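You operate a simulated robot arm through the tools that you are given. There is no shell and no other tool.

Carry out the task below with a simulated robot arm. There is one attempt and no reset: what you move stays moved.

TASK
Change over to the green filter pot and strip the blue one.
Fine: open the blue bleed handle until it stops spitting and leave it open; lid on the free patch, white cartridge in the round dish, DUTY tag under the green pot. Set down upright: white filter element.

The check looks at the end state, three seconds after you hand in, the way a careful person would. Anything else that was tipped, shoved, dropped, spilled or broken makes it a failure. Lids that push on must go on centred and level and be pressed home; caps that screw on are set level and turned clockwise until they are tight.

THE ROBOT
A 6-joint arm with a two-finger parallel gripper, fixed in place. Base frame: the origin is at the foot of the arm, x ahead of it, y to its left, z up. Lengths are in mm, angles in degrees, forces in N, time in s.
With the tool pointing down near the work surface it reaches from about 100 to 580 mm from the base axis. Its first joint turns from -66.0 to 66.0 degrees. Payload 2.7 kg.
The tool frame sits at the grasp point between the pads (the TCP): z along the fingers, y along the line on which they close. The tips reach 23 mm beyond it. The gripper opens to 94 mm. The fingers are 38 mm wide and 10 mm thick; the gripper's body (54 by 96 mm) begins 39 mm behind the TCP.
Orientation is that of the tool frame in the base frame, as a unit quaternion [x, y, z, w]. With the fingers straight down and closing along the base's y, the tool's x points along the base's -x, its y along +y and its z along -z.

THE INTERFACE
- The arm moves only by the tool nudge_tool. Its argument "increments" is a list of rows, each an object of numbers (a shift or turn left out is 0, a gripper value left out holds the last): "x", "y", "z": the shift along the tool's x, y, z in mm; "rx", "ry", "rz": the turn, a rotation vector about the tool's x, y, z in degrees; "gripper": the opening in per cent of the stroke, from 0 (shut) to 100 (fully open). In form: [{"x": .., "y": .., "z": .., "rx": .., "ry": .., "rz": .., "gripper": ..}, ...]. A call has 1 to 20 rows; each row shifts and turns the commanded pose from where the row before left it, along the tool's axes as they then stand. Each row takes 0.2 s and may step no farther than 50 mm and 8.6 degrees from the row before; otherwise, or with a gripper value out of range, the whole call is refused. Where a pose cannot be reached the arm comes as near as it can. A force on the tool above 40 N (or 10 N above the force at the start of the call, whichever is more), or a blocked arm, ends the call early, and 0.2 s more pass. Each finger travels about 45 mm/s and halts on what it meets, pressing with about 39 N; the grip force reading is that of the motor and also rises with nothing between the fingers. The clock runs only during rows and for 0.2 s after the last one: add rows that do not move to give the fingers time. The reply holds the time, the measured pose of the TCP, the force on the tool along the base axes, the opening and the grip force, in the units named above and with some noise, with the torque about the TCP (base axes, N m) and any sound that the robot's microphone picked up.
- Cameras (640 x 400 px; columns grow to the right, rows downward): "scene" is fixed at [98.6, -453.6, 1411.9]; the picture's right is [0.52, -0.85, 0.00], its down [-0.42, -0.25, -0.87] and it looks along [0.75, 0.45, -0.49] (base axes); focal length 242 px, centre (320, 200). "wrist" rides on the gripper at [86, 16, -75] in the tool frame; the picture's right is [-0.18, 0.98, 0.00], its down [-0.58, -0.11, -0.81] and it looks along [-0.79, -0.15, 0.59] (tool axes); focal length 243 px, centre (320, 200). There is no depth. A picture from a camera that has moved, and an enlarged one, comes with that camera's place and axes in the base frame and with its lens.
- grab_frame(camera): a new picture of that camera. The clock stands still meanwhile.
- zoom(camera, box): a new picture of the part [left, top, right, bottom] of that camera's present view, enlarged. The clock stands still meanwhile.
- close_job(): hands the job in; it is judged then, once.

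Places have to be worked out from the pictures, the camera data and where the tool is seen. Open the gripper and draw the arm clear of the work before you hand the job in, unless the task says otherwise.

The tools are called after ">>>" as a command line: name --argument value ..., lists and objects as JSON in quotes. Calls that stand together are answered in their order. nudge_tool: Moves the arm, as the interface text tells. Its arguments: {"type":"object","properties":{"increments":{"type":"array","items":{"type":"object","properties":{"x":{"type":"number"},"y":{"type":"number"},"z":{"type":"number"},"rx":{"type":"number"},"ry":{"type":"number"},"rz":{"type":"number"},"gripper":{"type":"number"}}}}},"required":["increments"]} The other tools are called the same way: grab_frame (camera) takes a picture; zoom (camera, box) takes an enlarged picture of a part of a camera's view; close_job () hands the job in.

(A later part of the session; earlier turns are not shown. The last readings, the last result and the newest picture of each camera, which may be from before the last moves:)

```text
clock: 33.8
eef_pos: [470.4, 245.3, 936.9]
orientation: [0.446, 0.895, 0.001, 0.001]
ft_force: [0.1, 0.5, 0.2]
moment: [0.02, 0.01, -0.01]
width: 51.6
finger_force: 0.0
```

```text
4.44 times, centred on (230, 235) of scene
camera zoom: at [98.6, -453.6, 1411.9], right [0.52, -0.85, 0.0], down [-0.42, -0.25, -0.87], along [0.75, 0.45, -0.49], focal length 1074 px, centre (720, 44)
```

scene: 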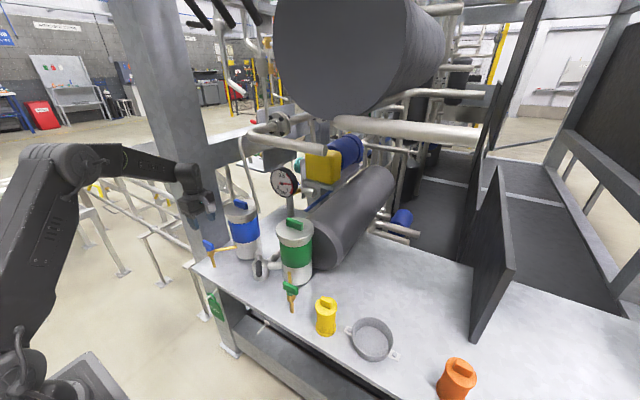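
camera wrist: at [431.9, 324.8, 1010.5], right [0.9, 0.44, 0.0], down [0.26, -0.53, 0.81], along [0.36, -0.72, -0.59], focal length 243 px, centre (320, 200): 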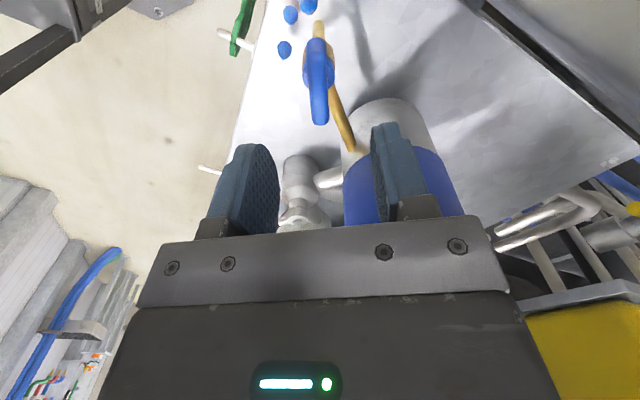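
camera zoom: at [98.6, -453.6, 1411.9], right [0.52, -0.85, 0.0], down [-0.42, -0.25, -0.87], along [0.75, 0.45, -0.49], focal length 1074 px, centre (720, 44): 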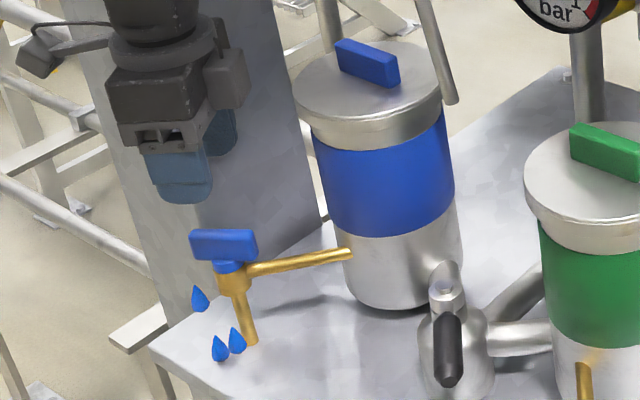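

The bar is aligned between the fingers again. I'll lower, narrow to a straddle and keep opening.

>>> nudge_tool --increments '[{"z": 40}, {"z": 40}, {"gripper": 20}, {"gripper": 20}, {"gripper": 20}, {"rz": -6}, {"rz": -6}, {"rz": -6}, {"rz": -6}, {}]'

>>> grab_frame --camera "wrist"

>>> zoom --camera "scene" --box '[170, 190, 290, 280]'

```text
clock: 36.0
eef_pos: [470.4, 247.0, 857.2]
orientation: [0.25, 0.968, 0.001, 0.0]
ft_force: [-1.5, -1.6, 1.1]
moment: [-0.02, 0.04, -0.06]
width: 19.7
finger_force: 0.7
```

```text
taken
camera wrist: at [403.1, 301.6, 930.0], right [0.64, 0.77, 0.0], down [0.46, -0.38, 0.81], along [0.62, -0.51, -0.59], focal length 243 px, centre (320, 200)
```

wrist: 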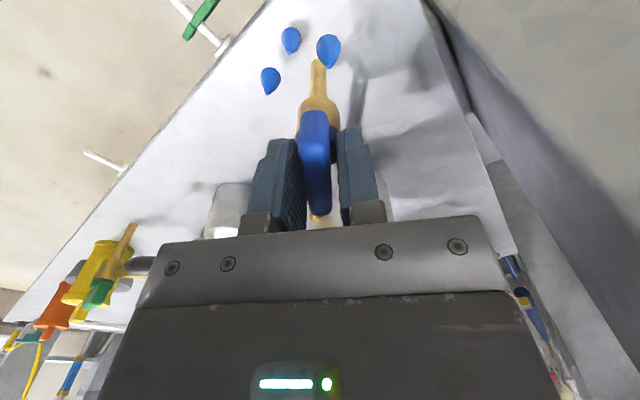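

```text
4.44 times, centred on (230, 235) of scene
camera zoom: at [98.6, -453.7, 1411.9], right [0.52, -0.85, 0.0], down [-0.42, -0.25, -0.87], along [0.75, 0.45, -0.49], focal length 1074 px, centre (720, 44)
```

zoom: 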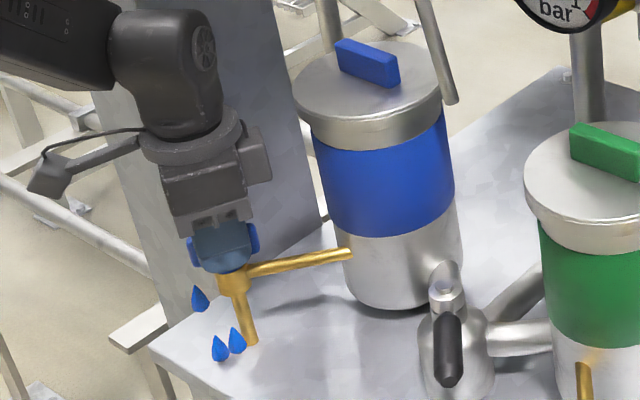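

It's about 61° open, still spitting, and turning freely. I'll continue toward the full quarter turn and feel for the stop.

>>> nudge_tool --increments '[{"rz": -6}, {"rz": -6}, {"rz": -6}, {"rz": -6}, {"rz": -4}, {}]'

>>> grab_frame --camera "wrist"

>>> zoom --camera "scene" --box '[170, 190, 290, 280]'

```text
clock: 37.4
eef_pos: [470.6, 246.4, 856.7]
orientation: [0.007, 1.0, 0.0, 0.001]
ft_force: [-1.2, -1.4, -0.3]
moment: [-0.04, 0.02, -0.02]
width: 19.4
finger_force: 0.7
```

```text
taken
camera wrist: at [384.8, 263.6, 930.0], right [0.2, 0.98, 0.0], down [0.58, -0.12, 0.81], along [0.79, -0.16, -0.59], focal length 243 px, centre (320, 200)
```

wrist: 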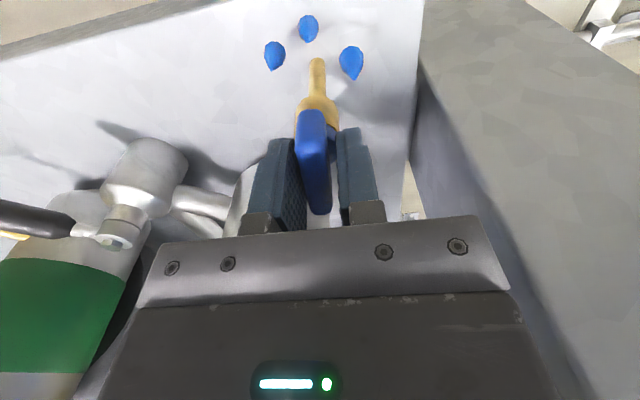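

```text
4.44 times, centred on (230, 235) of scene
camera zoom: at [98.6, -453.7, 1411.9], right [0.52, -0.85, 0.0], down [-0.42, -0.25, -0.87], along [0.75, 0.45, -0.49], focal length 1074 px, centre (720, 44)
```

zoom: 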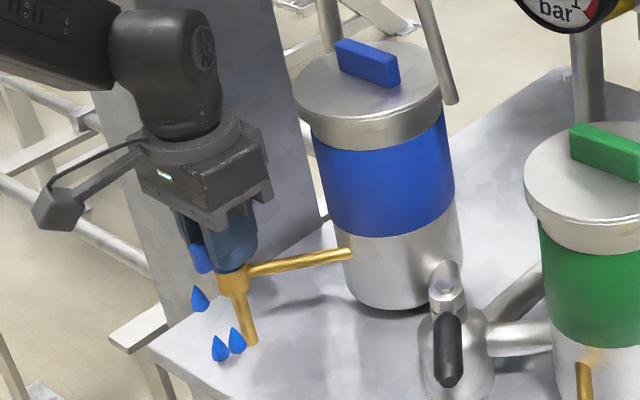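

The handle is at 90°. I'll nudge a little more to feel for a stop, then wait for the spitting to end.

>>> nudge_tool --increments '[{"rz": -4}, {"rz": -4}, {}]'

```text
clock: 38.2
eef_pos: [470.4, 246.0, 855.8]
orientation: [-0.062, 0.998, 0.001, 0.001]
ft_force: [-2.1, -3.3, 0.8]
moment: [-0.06, 0.03, -0.09]
width: 20.3
finger_force: 1.3
```

>>> nudge_tool --increments '[{"rz": -4}, {"rz": -4}, {}]'

>>> zoom --camera "wrist" --box '[240, 40, 400, 240]'

```text
clock: 39.0
eef_pos: [470.5, 246.4, 856.2]
orientation: [-0.129, 0.992, 0.0, -0.001]
ft_force: [-6.2, -13.7, 3.1]
moment: [-0.24, -0.12, -1.44]
width: 23.3
finger_force: 39.1
```

```text
2.00 times, centred on (320, 140) of wrist
camera zoom: at [383.2, 238.1, 929.7], right [-0.07, 1.0, 0.0], down [0.59, 0.04, 0.81], along [0.8, 0.06, -0.59], focal length 485 px, centre (320, 320)
```

zoom: 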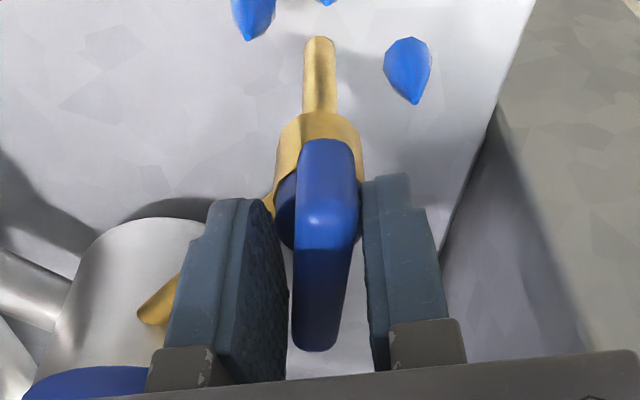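

A hard stop is felt at 1.4 N·m, so the bleed is fully open. I'll ease back, open the fingers, rise clear and wait.

>>> nudge_tool --increments '[{"rz": 5}, {"gripper": 50}, {"gripper": 50}, {"gripper": 50}, {"z": -30}, {"z": -40}, {"z": -40}, {"z": -40}, {}, {}, {}, {}, {}, {}, {}, {}]'

>>> zoom --camera "scene" --box '[170, 150, 310, 280]'

```text
clock: 42.4
eef_pos: [469.0, 248.5, 1006.2]
orientation: [-0.088, 0.996, 0.001, 0.001]
ft_force: [-0.5, 0.1, -1.5]
moment: [0.0, -0.01, -0.02]
width: 47.1
finger_force: 0.0
```

```text
3.08 times, centred on (240, 215) of scene
camera zoom: at [98.6, -453.6, 1411.9], right [0.52, -0.85, 0.0], down [-0.42, -0.25, -0.87], along [0.75, 0.45, -0.49], focal length 744 px, centre (566, 154)
```

zoom: 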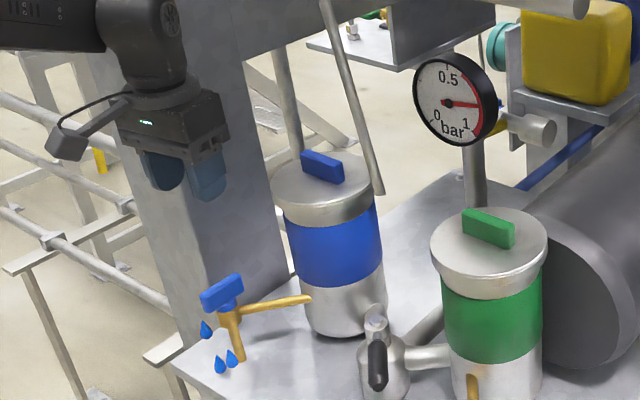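

The bleed is fully open but still spitting, so I'll use the time on the DUTY tag. It spans y 145–213, z 564–665, and hangs on the peg near x≈397. I'll retract to open space and roll the tool 180°, so the camera ends up above when I tilt the fingers forward.

>>> nudge_tool --increments '[{"rz": 5}, {"rz": 5}, {"x": 40, "y": -15}, {"x": 40, "y": -15}, {"x": 40, "y": -20}, {"x": 40, "y": -20}, {"rz": -8.571}, {"rz": -8.571}, {"rz": -8.571}, {"rz": -8.571}, {"rz": -8.571}, {"rz": -8.571}, {"rz": -8.571}, {"rz": -8.571}, {"rz": -8.571}, {"rz": -8.571}, {}]'

>>> nudge_tool --increments '[{"rz": -8.571}, {"rz": -8.571}, {"rz": -8.571}, {"rz": -8.571}, {"rz": -8.571}, {"rz": -8.571}, {"rz": -8.571}, {"rz": -8.571}, {"rz": -8.571}, {"rz": -8.571}, {"rz": -8.571}, {}]'

>>> zoom --camera "scene" --box '[100, 100, 340, 320]'

```text
clock: 46.0
eef_pos: [310.1, 174.5, 1006.2]
orientation: [-0.681, 0.732, 0.0, 0.0]
ft_force: [0.1, 0.3, 0.0]
moment: [0.0, -0.01, 0.01]
width: 47.0
finger_force: 0.1
```

```text
clock: 48.6
eef_pos: [309.8, 177.2, 1004.1]
orientation: [1.0, 0.002, 0.001, -0.001]
ft_force: [0.3, 0.5, -0.4]
moment: [0.04, -0.02, 0.01]
width: 47.4
finger_force: 0.0
```

```text
1.82 times, centred on (220, 210) of scene
camera zoom: at [98.6, -453.6, 1411.9], right [0.52, -0.85, 0.0], down [-0.42, -0.25, -0.87], along [0.75, 0.45, -0.49], focal length 440 px, centre (502, 182)
```

zoom: 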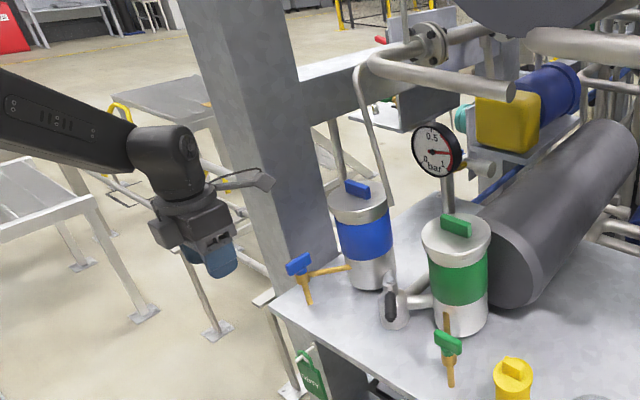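

The spitting has stopped, so blue is vented. The tool is now rolled with the camera on the far side. I'll tilt the fingers forward to horizontal, up high where it's clear.

>>> nudge_tool --increments '[{"x": 25}, {"x": 25}, {"ry": 8.2}, {"ry": 8.2}, {"ry": 8.2}, {"ry": 8.2}, {"ry": 8.2}, {"ry": 8.2}, {}]'

>>> grab_frame --camera "wrist"

>>> grab_frame --camera "scene"

```text
clock: 50.6
eef_pos: [359.3, 175.8, 1005.7]
orientation: [0.909, 0.0, 0.417, 0.0]
ft_force: [1.2, -0.5, 0.0]
moment: [-0.01, 0.02, -0.01]
width: 47.0
finger_force: 0.0
```

```text
taken
camera wrist: at [360.0, 159.3, 1119.3], right [-0.12, -0.98, -0.14], down [-0.99, 0.11, 0.09], along [-0.07, 0.15, -0.99], focal length 243 px, centre (320, 200)
```

wrist: 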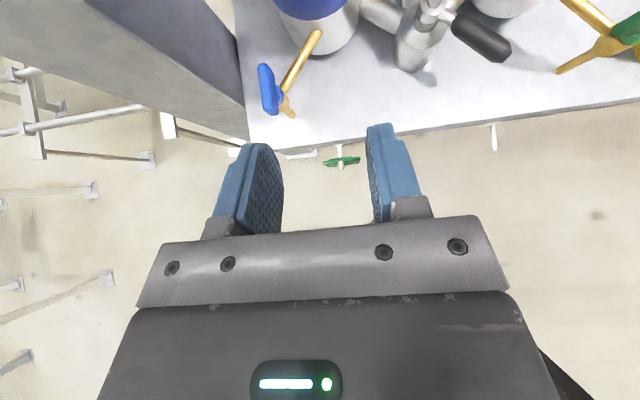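

```text
taken
```

scene: 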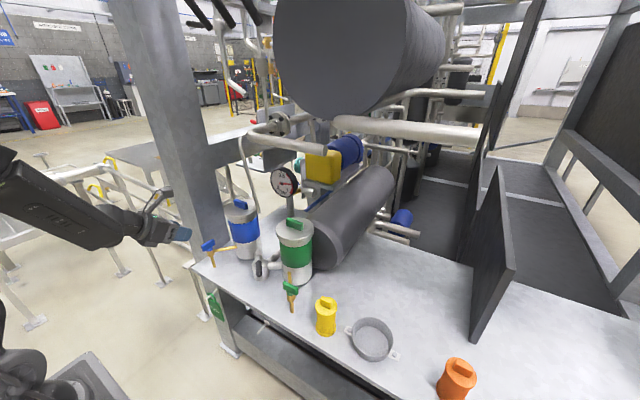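

A top-down view. I'll zoom in on the bench edge, tag and pegs for accurate positions.

>>> zoom --camera "wrist" --box '[230, 80, 390, 180]'

>>> zoom --camera "wrist" --box '[370, 0, 640, 170]'

```text
4.00 times, centred on (310, 130) of wrist
camera zoom: at [360.0, 159.3, 1119.3], right [-0.12, -0.98, -0.14], down [-0.99, 0.11, 0.09], along [-0.07, 0.15, -0.99], focal length 970 px, centre (360, 480)
```

zoom: 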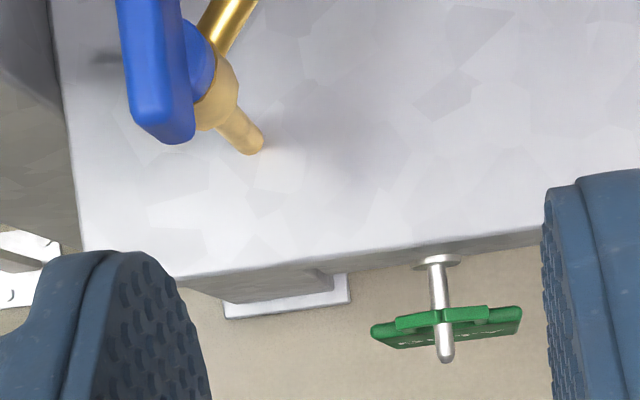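

```text
2.35 times, centred on (505, 85) of wrist
camera zoom: at [360.0, 159.3, 1119.3], right [-0.12, -0.98, -0.14], down [-0.99, 0.11, 0.09], along [-0.07, 0.15, -0.99], focal length 571 px, centre (-115, 471)
```

zoom: 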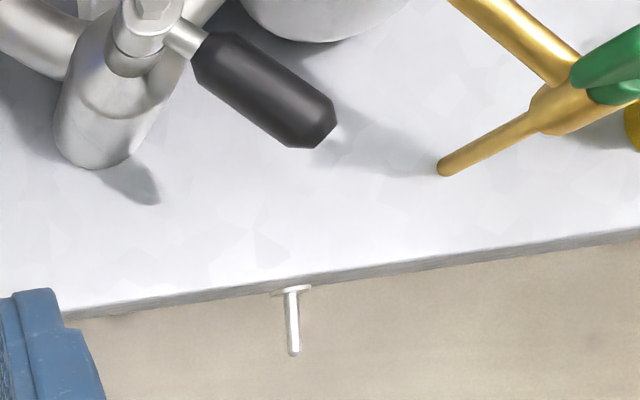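

Positions are now precise. The tag hangs at x≈397, y 144–213; its peg is at y≈178.5, and the free peg at y≈-61 with tips at x≈379. I'll finish tilting to horizontal, open fully, back off a bit and descend in front of the bench.

>>> nudge_tool --increments '[{"ry": 8.16, "gripper": 100}, {"ry": 8.16}, {"ry": 8.16}, {"ry": 8.16}, {"ry": 8.16}, {"z": -25}, {"x": -40}, {"x": -40}, {"x": -40}, {"x": -40}, {}]'

>>> grab_frame --camera "scene"

>>> grab_frame --camera "wrist"

```text
clock: 53.0
eef_pos: [352.6, 192.6, 841.6]
orientation: [0.706, -0.001, 0.708, -0.002]
ft_force: [-0.4, 0.3, -0.9]
moment: [0.0, 0.02, -0.01]
width: 94.1
finger_force: 0.0
out of reach, approached as far as the arm can: row 3, 6
```

```text
taken
```

scene: 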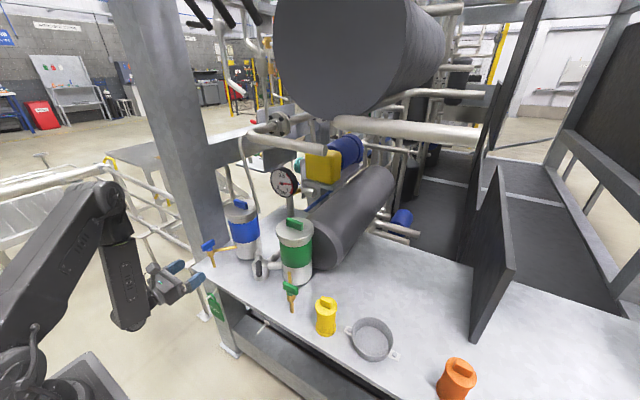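

```text
taken
camera wrist: at [279.5, 175.6, 927.1], right [0.0, -0.98, -0.19], down [-0.81, 0.11, -0.58], along [0.59, 0.15, -0.79], focal length 243 px, centre (320, 200)
```

wrist: 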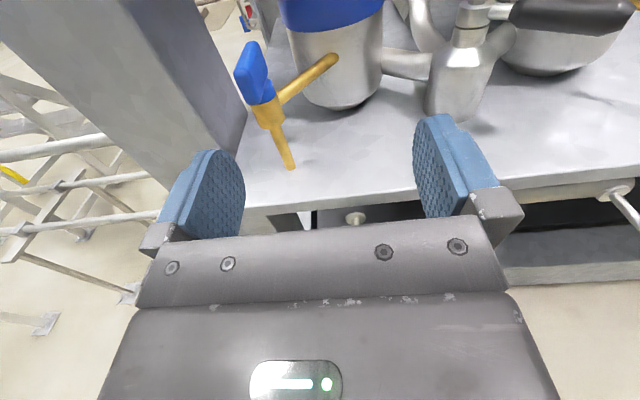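

A horizontal tool is too close to the arm's inner reach limit. A 49° tilt suits better and keeps the camera clear of the bench, so I'll tilt back to that and look.

>>> nudge_tool --increments '[{"ry": -8.2}, {"ry": -8.2}, {"ry": -8.2}, {"ry": -8.2}, {"ry": -8.2}, {}]'

>>> grab_frame --camera "wrist"

```text
clock: 54.4
eef_pos: [356.2, 191.8, 841.9]
orientation: [0.91, -0.001, 0.414, 0.0]
ft_force: [0.0, 0.2, 0.0]
moment: [0.03, -0.03, 0.0]
width: 94.2
finger_force: 0.1
```

```text
taken
camera wrist: at [357.3, 175.1, 956.0], right [-0.12, -0.98, -0.14], down [-0.99, 0.11, 0.09], along [-0.07, 0.15, -0.99], focal length 243 px, centre (320, 200)
```

wrist: 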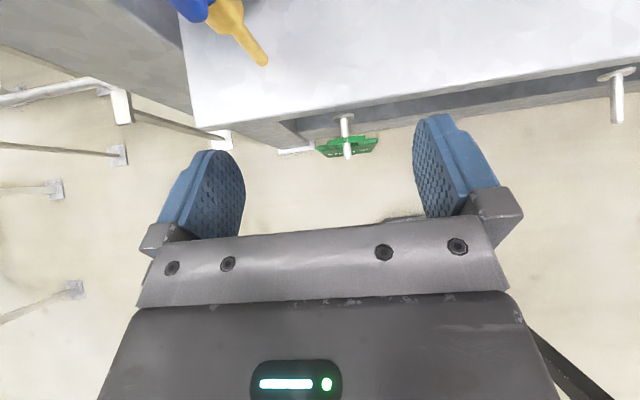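

At 49° tilt everything is reachable. I'll centre on the tag's y and descend in front of the bench to z≈625, still short of the peg tip.

>>> nudge_tool --increments '[{"x": -34.8, "y": 2.64, "z": 26.1}, {"x": -34.8, "y": 2.64, "z": 26.1}, {"x": -34.8, "y": 2.64, "z": 26.1}, {"x": -34.8, "y": 2.64, "z": 26.1}, {"x": -34.8, "y": 2.64, "z": 26.1}, {}]'

>>> grab_frame --camera "wrist"

>>> zoom --camera "scene" --box '[130, 220, 290, 350]'

```text
clock: 55.8
eef_pos: [344.8, 178.9, 624.0]
orientation: [0.909, 0.0, 0.416, -0.002]
ft_force: [-0.1, -0.5, 0.2]
moment: [0.0, 0.02, -0.03]
width: 93.8
finger_force: 0.1
```

```text
taken
camera wrist: at [345.6, 161.5, 736.9], right [-0.12, -0.98, -0.14], down [-0.99, 0.11, 0.09], along [-0.07, 0.15, -0.99], focal length 243 px, centre (320, 200)
```

wrist: 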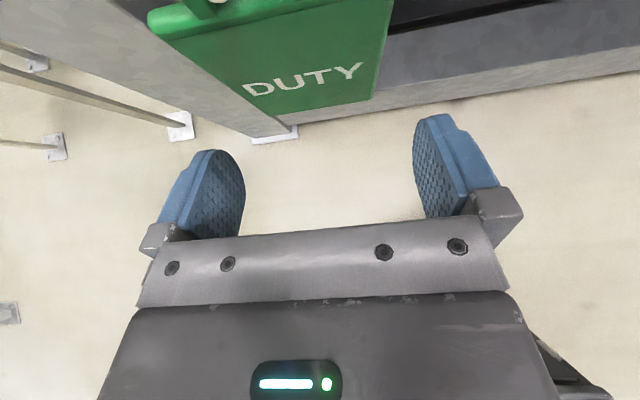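

```text
3.08 times, centred on (210, 285) of scene
camera zoom: at [98.6, -453.6, 1411.9], right [0.52, -0.85, 0.0], down [-0.42, -0.25, -0.87], along [0.75, 0.45, -0.49], focal length 744 px, centre (658, -62)
```

zoom: 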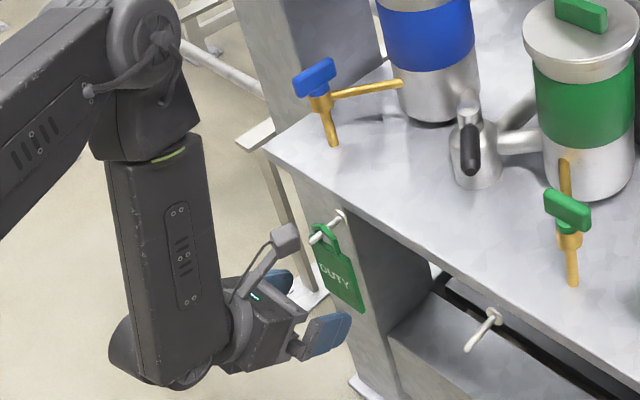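

The fingers are in front of the tag at the right height with symmetric clearance. I'll advance 42 mm in +X so the pads straddle its edges.

>>> nudge_tool --increments '[{"x": 9.2, "z": 10.5}, {"x": 9.2, "z": 10.5}, {"x": 9.2, "z": 10.5}, {}]'

>>> grab_frame --camera "wrist"

>>> zoom --camera "scene" --box '[160, 240, 270, 340]'

```text
clock: 56.8
eef_pos: [384.5, 178.3, 624.5]
orientation: [0.91, 0.0, 0.416, 0.0]
ft_force: [-0.5, 0.7, -0.2]
moment: [-0.03, -0.02, 0.01]
width: 94.1
finger_force: 0.1
```

```text
taken
camera wrist: at [385.4, 161.8, 737.5], right [-0.12, -0.98, -0.14], down [-0.99, 0.11, 0.09], along [-0.07, 0.15, -0.99], focal length 243 px, centre (320, 200)
```

wrist: 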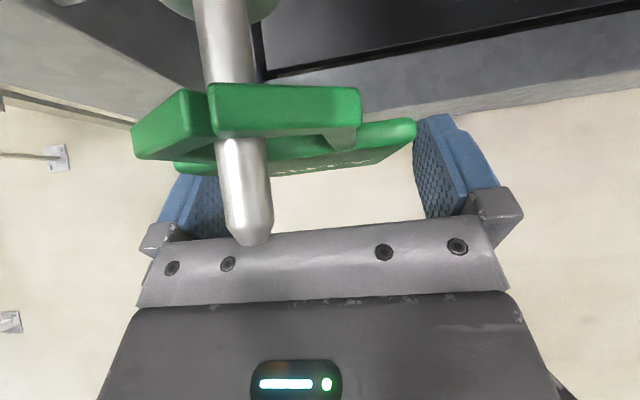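

```text
4.00 times, centred on (215, 290) of scene
camera zoom: at [98.6, -453.6, 1411.9], right [0.52, -0.85, 0.0], down [-0.42, -0.25, -0.87], along [0.75, 0.45, -0.49], focal length 967 px, centre (740, -160)
```

zoom: 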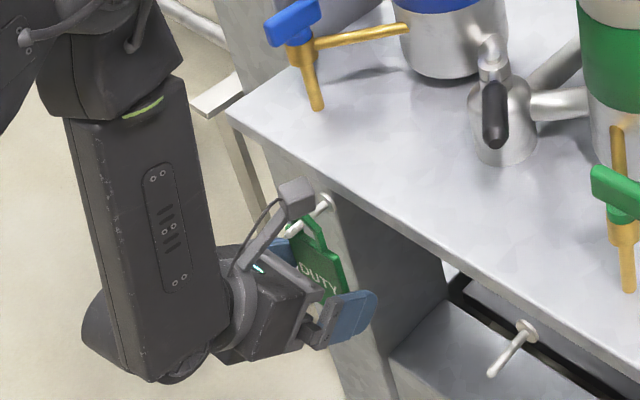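

The plate sits between the fingers, with its centre about 2 mm toward +y. I'll correct that and close on its edges.

>>> nudge_tool --increments '[{"y": -2}, {"gripper": 82}, {"gripper": 75}, {"gripper": 65}, {"gripper": 65}, {"gripper": 65}, {}]'

>>> grab_frame --camera "wrist"

```text
clock: 58.4
eef_pos: [384.6, 182.1, 624.3]
orientation: [0.91, -0.001, 0.415, -0.001]
ft_force: [0.5, -1.2, 0.8]
moment: [0.08, -0.03, 0.01]
width: 69.2
finger_force: 38.8
```

```text
taken
camera wrist: at [385.1, 163.9, 737.9], right [-0.12, -0.98, -0.14], down [-0.99, 0.11, 0.09], along [-0.07, 0.15, -0.99], focal length 243 px, centre (320, 200)
```

wrist: 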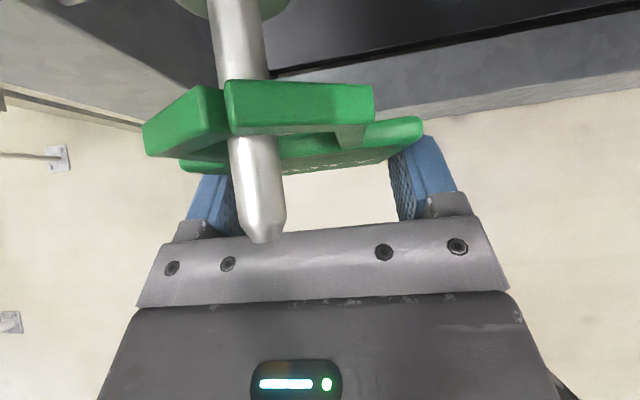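

Gripped at 69 mm. I'll lift 13 mm so the peg sits mid-loop, then pull back 50 mm off the peg.

>>> nudge_tool --increments '[{"x": 5, "z": -4.3}, {"x": 5, "z": -4.3}, {"x": -8.2, "z": -9.4}, {"x": -8.2, "z": -9.4}, {"x": -8.2, "z": -9.4}, {"x": -8.2, "z": -9.4}, {}]'

>>> grab_frame --camera "wrist"

>>> zoom --camera "scene" --box '[160, 240, 270, 340]'

```text
clock: 60.0
eef_pos: [333.3, 180.8, 639.0]
orientation: [0.91, 0.0, 0.415, 0.0]
ft_force: [0.0, -0.9, 0.2]
moment: [0.0, -0.01, 0.0]
width: 68.9
finger_force: 39.0
```

```text
taken
camera wrist: at [334.0, 164.6, 751.9], right [-0.12, -0.98, -0.14], down [-0.99, 0.11, 0.09], along [-0.07, 0.15, -0.99], focal length 243 px, centre (320, 200)
```

wrist: 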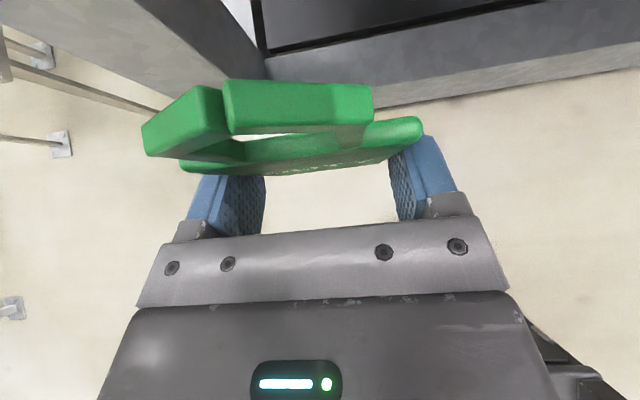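

```text
4.00 times, centred on (215, 290) of scene
camera zoom: at [98.6, -453.6, 1411.9], right [0.52, -0.85, 0.0], down [-0.42, -0.25, -0.87], along [0.75, 0.45, -0.49], focal length 967 px, centre (740, -160)
```

zoom: 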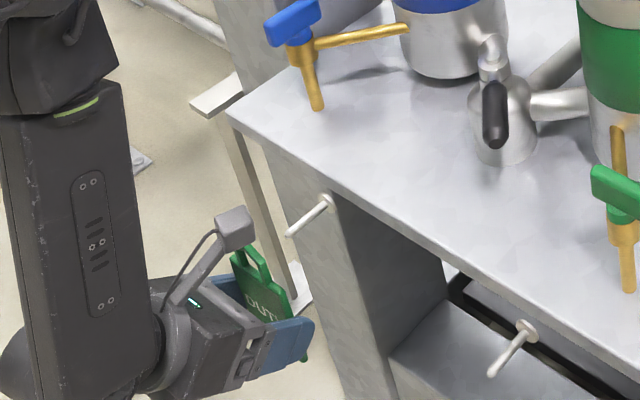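

The tag is off the peg and still upright in the grip. I'll carry it 240 mm in −y to the peg under the green pot, staying in front of the pegs.

>>> nudge_tool --increments '[{"x": 3.3, "z": 3.8}, {"y": 40}, {"y": 40}, {"y": 40}, {"y": 40}, {"y": 40}, {"y": 40}, {}]'

>>> grab_frame --camera "wrist"

>>> zoom --camera "scene" --box '[200, 250, 320, 360]'

```text
clock: 61.8
eef_pos: [303.2, 112.5, 640.1]
orientation: [0.909, -0.002, 0.416, 0.004]
ft_force: [0.0, -0.1, 0.0]
moment: [0.0, -0.01, 0.03]
width: 68.8
finger_force: 39.1
out of reach, approached as far as the arm can: row 3, 4, 5, 6, 7
```

```text
taken
camera wrist: at [303.3, 95.7, 754.2], right [-0.13, -0.98, -0.13], down [-0.99, 0.12, 0.09], along [-0.07, 0.14, -0.99], focal length 243 px, centre (320, 200)
```

wrist: 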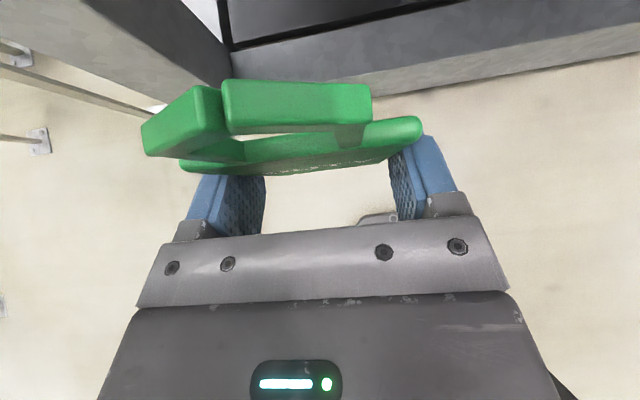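

```text
3.64 times, centred on (260, 305) of scene
camera zoom: at [98.6, -453.6, 1411.9], right [0.52, -0.85, 0.0], down [-0.42, -0.25, -0.87], along [0.75, 0.45, -0.49], focal length 879 px, centre (538, -182)
```

zoom: 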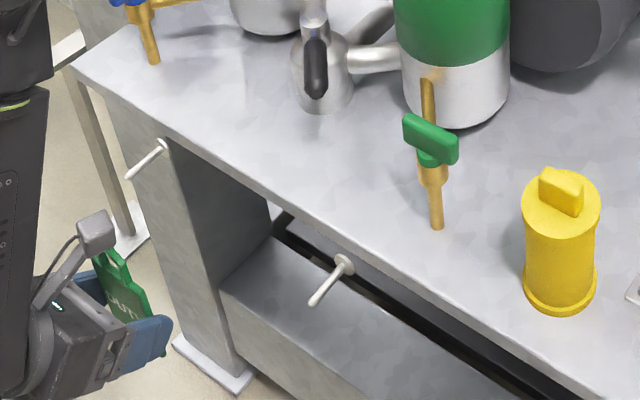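

The arm stopped at y≈112 because of a reach or joint limit. I'll test whether going further out in x lets me continue in −y.

>>> nudge_tool --increments '[{"x": 13.1, "z": 15.1}, {"x": 13.1, "z": 15.1}, {"x": 9, "z": 10.5}, {"y": 15}, {"y": 15}, {}]'

```text
clock: 63.2
eef_pos: [348.5, 126.6, 639.2]
orientation: [0.91, -0.002, 0.416, 0.003]
ft_force: [-0.4, 0.4, 0.0]
moment: [-0.04, 0.02, -0.01]
width: 69.0
finger_force: 38.7
out of reach, approached as far as the arm can: row 1, 2, 4, 5
```

The limit is the wrist roll: azimuth stays pinned at about 20° with the camera above. I'll hang the tag back on its own peg and re-grip with the standard roll. First, back in front of the blue peg.

>>> nudge_tool --increments '[{"x": -8.9, "z": -10.2}, {"y": -18}, {"y": -18}, {"y": -18.4}, {}]'

>>> grab_frame --camera "wrist"

>>> zoom --camera "scene" --box '[160, 240, 270, 340]'

```text
clock: 64.4
eef_pos: [335.4, 180.3, 639.0]
orientation: [0.909, -0.001, 0.416, 0.0]
ft_force: [0.4, 0.3, -0.2]
moment: [0.05, 0.0, 0.03]
width: 68.9
finger_force: 39.0
```

```text
taken
camera wrist: at [336.2, 164.1, 752.2], right [-0.12, -0.98, -0.14], down [-0.99, 0.11, 0.09], along [-0.07, 0.15, -0.99], focal length 243 px, centre (320, 200)
```

wrist: 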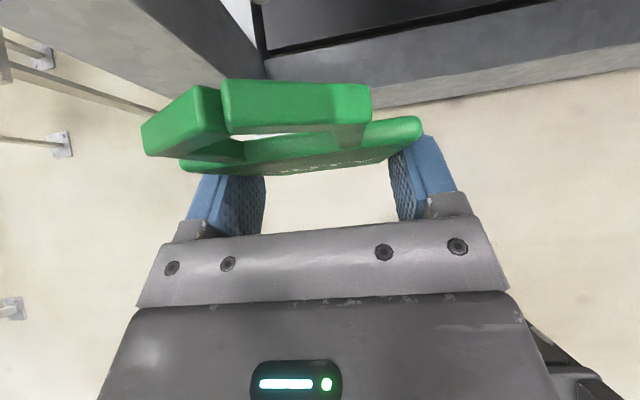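

```text
4.00 times, centred on (215, 290) of scene
camera zoom: at [98.6, -453.6, 1411.9], right [0.52, -0.85, 0.0], down [-0.42, -0.25, -0.87], along [0.75, 0.45, -0.49], focal length 967 px, centre (740, -160)
```

zoom: 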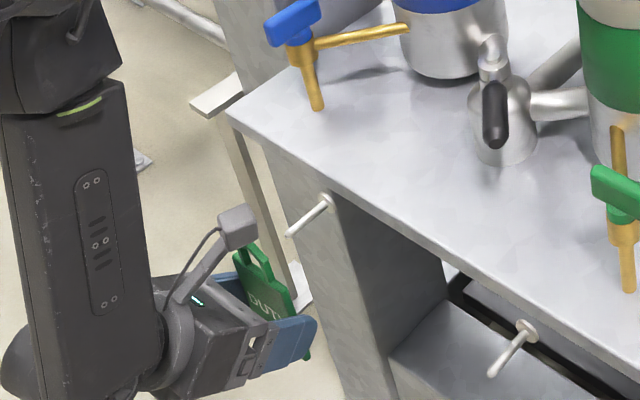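

Back at the exact extraction pose. I'll reverse it: forward 50 mm over the peg, then check the view before lowering.

>>> nudge_tool --increments '[{"x": 8.1, "z": 9.3}, {"x": 8.1, "z": 9.3}, {"x": 8.1, "z": 9.3}, {"x": 8.1, "z": 9.3}, {}]'

>>> grab_frame --camera "wrist"

```text
clock: 65.6
eef_pos: [384.2, 181.0, 638.8]
orientation: [0.91, -0.001, 0.415, -0.001]
ft_force: [-0.3, 0.3, -0.4]
moment: [0.01, 0.01, 0.02]
width: 68.8
finger_force: 38.9
```

```text
taken
camera wrist: at [385.7, 164.4, 751.7], right [-0.12, -0.98, -0.14], down [-0.99, 0.11, 0.09], along [-0.07, 0.15, -0.99], focal length 243 px, centre (320, 200)
```

wrist: 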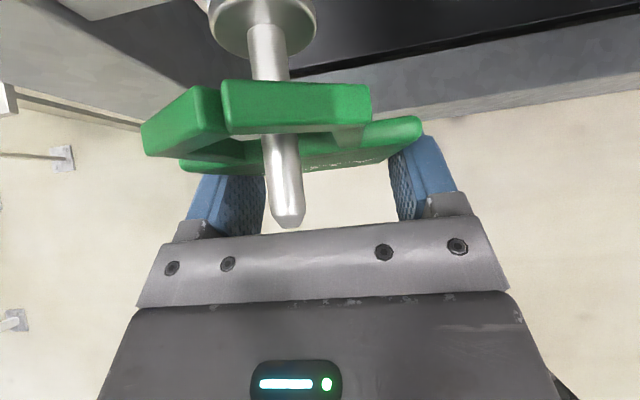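

The peg is through the loop. I'll lower it to hang, release and back off.

>>> nudge_tool --increments '[{"x": -5, "z": 4.4}, {"x": -5, "z": 4.4}, {}, {"gripper": 80}, {"gripper": 90}, {"gripper": 100}, {"gripper": 100}, {}]'

>>> grab_frame --camera "wrist"

```text
clock: 67.4
eef_pos: [384.5, 181.1, 625.7]
orientation: [0.91, 0.0, 0.415, -0.001]
ft_force: [0.6, 0.1, 0.9]
moment: [0.0, -0.02, 0.04]
width: 93.9
finger_force: 0.1
```

```text
taken
camera wrist: at [385.8, 164.9, 738.7], right [-0.12, -0.98, -0.14], down [-0.99, 0.11, 0.09], along [-0.07, 0.15, -0.99], focal length 243 px, centre (320, 200)
```

wrist: 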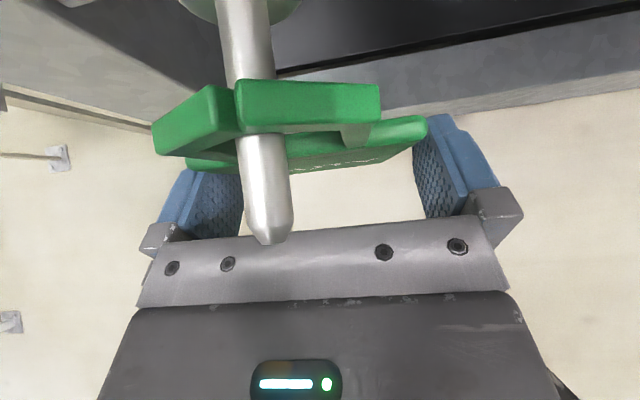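

The tag hangs safely again. I'll back off, rise, roll back by 180° to the standard roll (camera toward the base) and ease the tilt to about 40°.

>>> nudge_tool --increments '[{"x": -9.9, "z": -11.3}, {"x": -9.9, "z": -11.3}, {"x": -9.9, "z": -11.3}, {"x": 33, "z": -28.8}, {"x": 33, "z": -28.8}, {"x": 33, "z": -28.8}, {"x": 33, "z": -28.8}, {"rz": 8.571}, {"rz": 8.571}, {"rz": 8.571}, {"rz": 8.571}, {"rz": 8.571}, {"rz": 8.571}, {"rz": 8.571}, {"rz": 8.571}, {"rz": 8.571}, {"rz": 8.571}, {"rz": 8.571}, {"rz": 8.571}, {"rz": 8.571}]'

>>> nudge_tool --increments '[{"rz": 8.571}, {"rz": 8.571}, {"rz": 8.571}, {"rz": 8.571}, {"rz": 8.571}, {"rz": 8.571}, {"rz": 8.571}, {"rz": 8.571}, {"ry": 4.6}, {"ry": 4.6}, {}, {}]'

>>> grab_frame --camera "wrist"

>>> grab_frame --camera "scene"

```text
clock: 71.6
eef_pos: [337.9, 181.0, 800.0]
orientation: [-0.512, 0.753, -0.233, 0.343]
ft_force: [0.5, -0.4, 0.1]
moment: [-0.02, 0.0, -0.01]
width: 93.8
finger_force: 0.1
```

```text
clock: 74.2
eef_pos: [382.0, 209.4, 843.5]
orientation: [0.0, 0.94, 0.001, 0.341]
ft_force: [-0.3, 0.3, -0.8]
moment: [-0.01, 0.02, 0.02]
width: 94.0
finger_force: 0.2
out of reach, approached as far as the arm can: row 7, 8
```

```text
taken
camera wrist: at [268.4, 225.7, 844.0], right [0.14, 0.98, 0.12], down [-0.07, -0.11, 0.99], along [0.99, -0.15, 0.05], focal length 243 px, centre (320, 200)
```

wrist: 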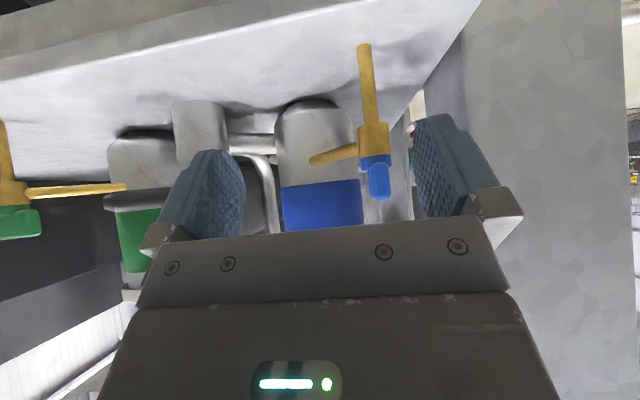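

```text
taken
```

scene: 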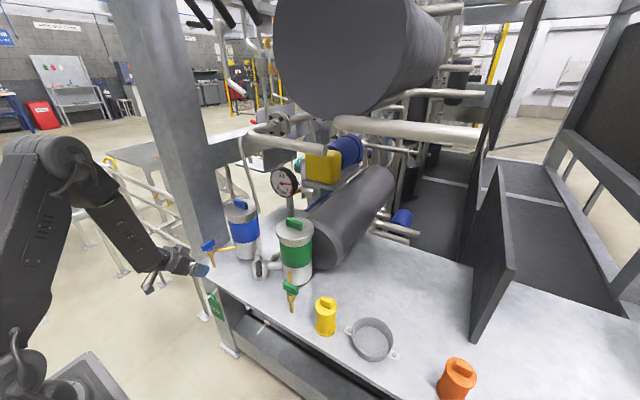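

The standard roll with a 40° tilt works here. I'll test reach by moving toward a point in front of the tag, still well above and short of the peg.

>>> nudge_tool --increments '[{"x": 24.7, "y": -9.7, "z": 15.4}, {"x": 24.7, "y": -9.7, "z": 15.4}, {"x": 24.7, "y": -9.7, "z": 15.4}, {}]'

```text
clock: 75.2
eef_pos: [392.0, 208.1, 794.3]
orientation: [-0.003, 0.941, -0.009, 0.338]
ft_force: [-0.2, 0.1, 0.2]
moment: [-0.01, -0.01, -0.02]
width: 94.0
finger_force: 0.1
out of reach, approached as far as the arm can: row 1, 2, 3
```

That configuration limits how close I can come, likely forearm/camera interference. I'll reduce the tilt to about 25°, which still clears the peg geometrically, and try again.

>>> nudge_tool --increments '[{"ry": 7.4}, {"ry": 7.4}, {}]'

>>> nudge_tool --increments '[{"x": 30, "y": -9}, {"x": 20, "y": -9}, {"x": 10, "y": -10}, {}]'

```text
clock: 76.0
eef_pos: [390.5, 209.8, 794.9]
orientation: [0.0, 0.976, 0.001, 0.216]
ft_force: [0.5, 0.2, 0.7]
moment: [0.01, 0.0, -0.03]
width: 94.1
finger_force: 0.1
```

```text
clock: 77.0
eef_pos: [347.9, 189.6, 779.9]
orientation: [-0.002, 0.976, -0.005, 0.216]
ft_force: [-0.6, 1.2, 0.6]
moment: [0.0, -0.01, -0.02]
width: 93.9
finger_force: 0.0
out of reach, approached as far as the arm can: row 2, 3
```

At 25° the inner limit is about r=396 at this height. I'll probe it lower down at a safe y between the two pegs (y≈60), where nothing is in the way.

>>> nudge_tool --increments '[{"y": -40}, {"y": -40}, {"y": -40}, {"x": 10, "z": 25}, {"x": 10, "z": 25}, {"x": 10, "z": 25}, {"x": 10, "z": 25}, {}]'

>>> grab_frame --camera "scene"

```text
clock: 78.4
eef_pos: [405.7, 99.7, 760.5]
orientation: [-0.005, 0.976, -0.012, 0.217]
ft_force: [-14.6, -5.4, 23.6]
moment: [1.14, -0.11, 0.7]
width: 91.6
finger_force: 0.0
out of reach, approached as far as the arm can: row 1, 2, 3, 4, 5, 6
stopped in row 6: the force on the tool passed its limit at 100 N (the readings are from after the stop); the commanded pose is now the measured one
```

```text
taken
```

scene: 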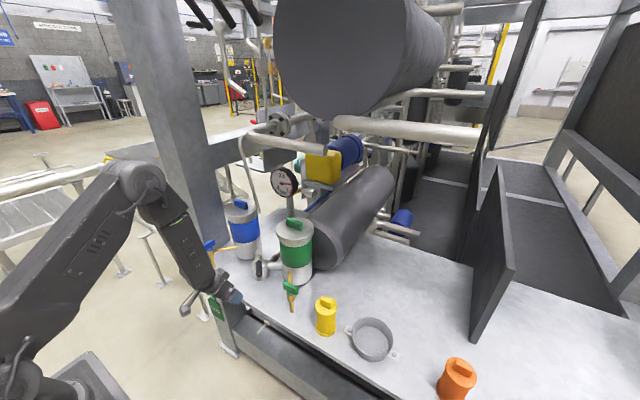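

The reach limit pushed the fingertips onto the bench edge; the arm stopped and nothing movable is nearby. I'll lift away, return the tool to vertical and check.

>>> nudge_tool --increments '[{"x": -12.6, "z": -27.2}, {"x": -12.6, "z": -27.2}, {"x": -12.6, "z": -27.2}, {"ry": 8.3}, {"ry": 8.3}, {"ry": 8.3}, {}, {}]'

>>> grab_frame --camera "scene"

>>> grab_frame --camera "wrist"

```text
clock: 80.2
eef_pos: [415.1, 87.0, 849.8]
orientation: [0.006, 0.998, -0.04, 0.041]
ft_force: [0.8, -0.3, 0.1]
moment: [-0.01, 0.02, 0.01]
width: 94.2
finger_force: 0.0
out of reach, approached as far as the arm can: row 5, 6
```

```text
taken
```

scene: 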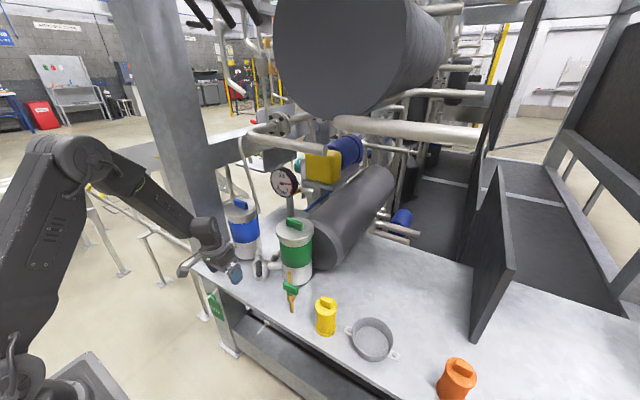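

```text
taken
camera wrist: at [323.4, 110.8, 915.2], right [0.2, 0.98, -0.06], down [0.51, -0.05, 0.86], along [0.84, -0.2, -0.51], focal length 243 px, centre (320, 200)
```

wrist: 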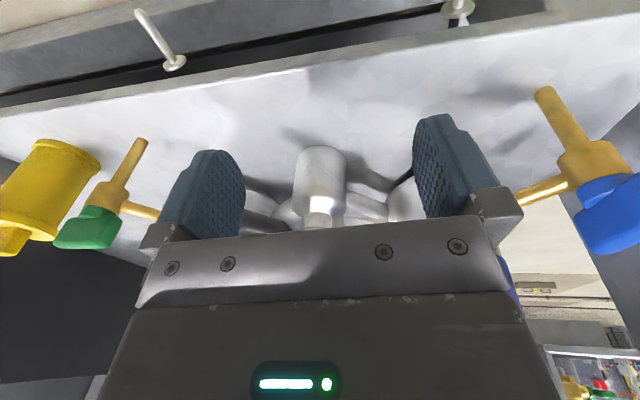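

The arm is near a joint limit in this posture. I'll rise well clear, where the arm has more freedom, then restore a true vertical orientation.

>>> nudge_tool --increments '[{"z": -45}, {"z": -45}, {"z": -45}, {"z": -45}, {"z": -45}, {}]'

>>> grab_frame --camera "scene"

```text
clock: 81.6
eef_pos: [395.1, 106.2, 1075.0]
orientation: [0.006, 0.998, -0.04, 0.041]
ft_force: [1.1, -0.2, 0.8]
moment: [0.02, 0.0, 0.02]
width: 93.8
finger_force: 0.0
```

```text
taken
```

scene: 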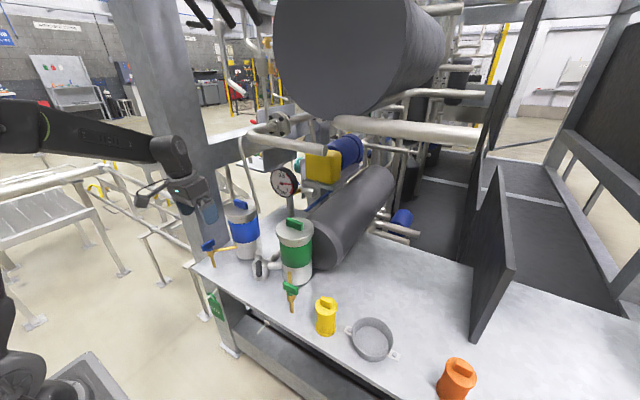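

Now I'll correct the orientation back to vertical: 6.5° in total, about tool x and y.

>>> nudge_tool --increments '[{"rx": -2.27, "ry": 2.36}, {"rx": -2.27, "ry": 2.36}, {}]'

```text
clock: 82.4
eef_pos: [395.8, 107.1, 1074.3]
orientation: [0.006, 1.0, 0.0, 0.0]
ft_force: [0.2, 0.1, 0.1]
moment: [-0.04, 0.05, 0.0]
width: 93.7
finger_force: 0.0
```

The tool is vertical again. Next I'll move above the tag peg and descend carefully with a vertical tool, checking that the pose holds.

>>> nudge_tool --increments '[{"x": 4, "y": 36.5, "rz": -0.7}, {"x": 4, "y": 36.5}, {"z": 45}, {"z": 45}, {"z": 45}, {"z": 45}, {"z": 45}, {}]'

>>> grab_frame --camera "wrist"

>>> grab_frame --camera "scene"

```text
clock: 84.2
eef_pos: [387.8, 179.8, 849.5]
orientation: [0.0, 1.0, 0.0, 0.0]
ft_force: [-0.2, 0.2, -0.1]
moment: [0.01, -0.02, -0.03]
width: 94.0
finger_force: 0.1
```

```text
taken
camera wrist: at [302.4, 195.7, 923.2], right [0.18, 0.98, 0.0], down [0.58, -0.11, 0.81], along [0.79, -0.15, -0.59], focal length 243 px, centre (320, 200)
```

wrist: 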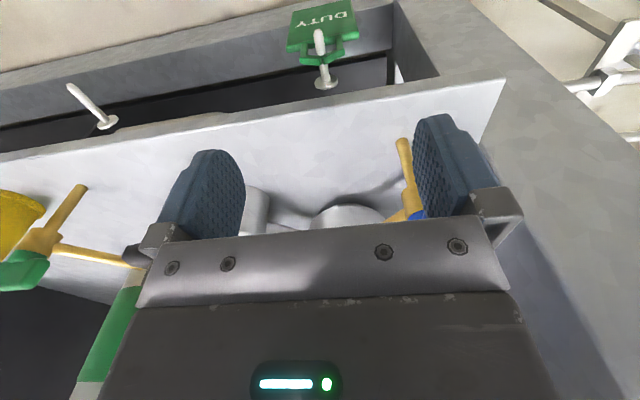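

```text
taken
```

scene: 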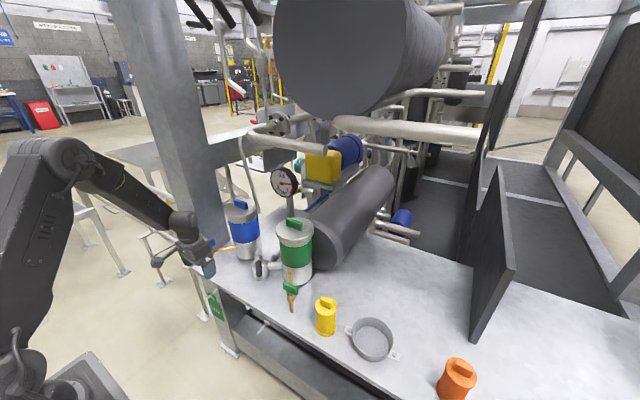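

Vertical poses are fine here. I'll test a forward tilt again from this fresh posture, since a tilt gives the pads much better contact on the tag.

>>> nudge_tool --increments '[{"x": 10}, {"ry": -8}, {"ry": -8}, {"ry": -8}, {"ry": -8}, {}]'

```text
clock: 85.6
eef_pos: [393.8, 171.9, 854.3]
orientation: [0.006, 0.98, -0.026, 0.199]
ft_force: [-0.1, -0.2, -0.5]
moment: [-0.01, -0.01, -0.02]
width: 94.2
finger_force: 0.0
out of reach, approached as far as the arm can: row 3, 4, 5
```

The tilt is limited in this posture, so I'll use the vertical grasp. The gripper body stays just above the peg while the tips hold the top of the plate. First I'll restore vertical and re-centre over the tag.

>>> nudge_tool --increments '[{"rx": -0.957, "ry": 7.67}, {"rx": -0.957, "ry": 7.67}, {"rx": -0.957, "ry": 7.67}, {}, {}]'

```text
clock: 86.8
eef_pos: [399.9, 166.3, 856.1]
orientation: [0.011, 0.998, -0.023, 0.064]
ft_force: [-0.3, 0.0, -0.8]
moment: [0.03, 0.02, -0.01]
width: 94.1
finger_force: 0.0
out of reach, approached as far as the arm can: row 1, 2
```

>>> nudge_tool --increments '[{"z": -45}, {"z": -45}, {"z": -45}, {}]'

```text
clock: 87.8
eef_pos: [381.3, 171.9, 989.2]
orientation: [0.01, 0.998, -0.022, 0.064]
ft_force: [-0.2, 0.7, 0.3]
moment: [0.0, 0.01, 0.03]
width: 94.1
finger_force: 0.1
```

I'll correct the residual 7.7° tilt and 1° yaw.

>>> nudge_tool --increments '[{"rx": -2.45, "ry": 7.35}, {"rz": -1}, {}]'

```text
clock: 88.6
eef_pos: [383.6, 171.3, 989.3]
orientation: [0.002, 1.0, 0.001, -0.001]
ft_force: [0.6, -0.5, -0.7]
moment: [0.01, -0.02, 0.01]
width: 93.9
finger_force: 0.0
```

Vertical again. Now I'll move to (388, 180.5) and descend in stages.

>>> nudge_tool --increments '[{"x": -4.4, "y": 9.2}, {"z": 45}, {"z": 45}, {"z": 45}, {"z": 45}, {"z": 45}, {}]'

>>> grab_frame --camera "wrist"

>>> zoom --camera "scene" --box '[150, 200, 300, 330]'

```text
clock: 90.2
eef_pos: [387.5, 182.4, 767.2]
orientation: [0.002, 1.0, 0.0, 0.0]
ft_force: [0.9, 0.3, 0.5]
moment: [0.01, 0.02, -0.02]
width: 94.0
finger_force: 0.1
```

```text
taken
camera wrist: at [301.6, 198.8, 840.7], right [0.19, 0.98, 0.0], down [0.58, -0.11, 0.81], along [0.79, -0.15, -0.59], focal length 243 px, centre (320, 200)
```

wrist: 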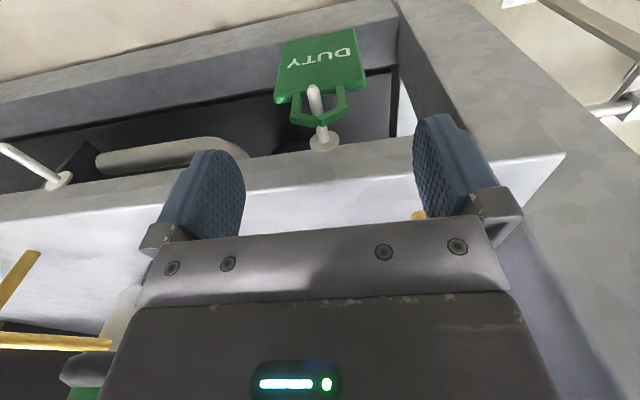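

```text
3.08 times, centred on (225, 265) of scene
camera zoom: at [98.6, -453.6, 1411.9], right [0.52, -0.85, 0.0], down [-0.42, -0.25, -0.87], along [0.75, 0.45, -0.49], focal length 744 px, centre (612, 0)
```

zoom: 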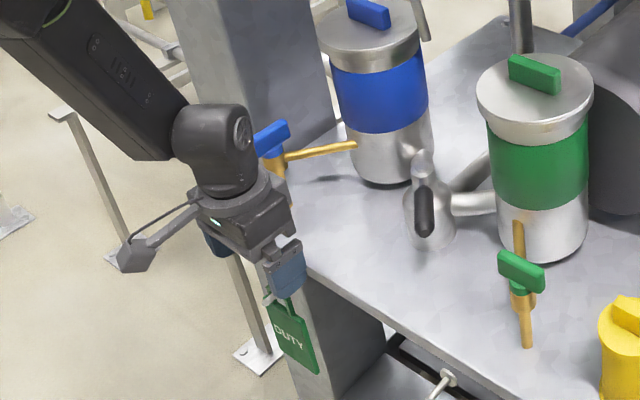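

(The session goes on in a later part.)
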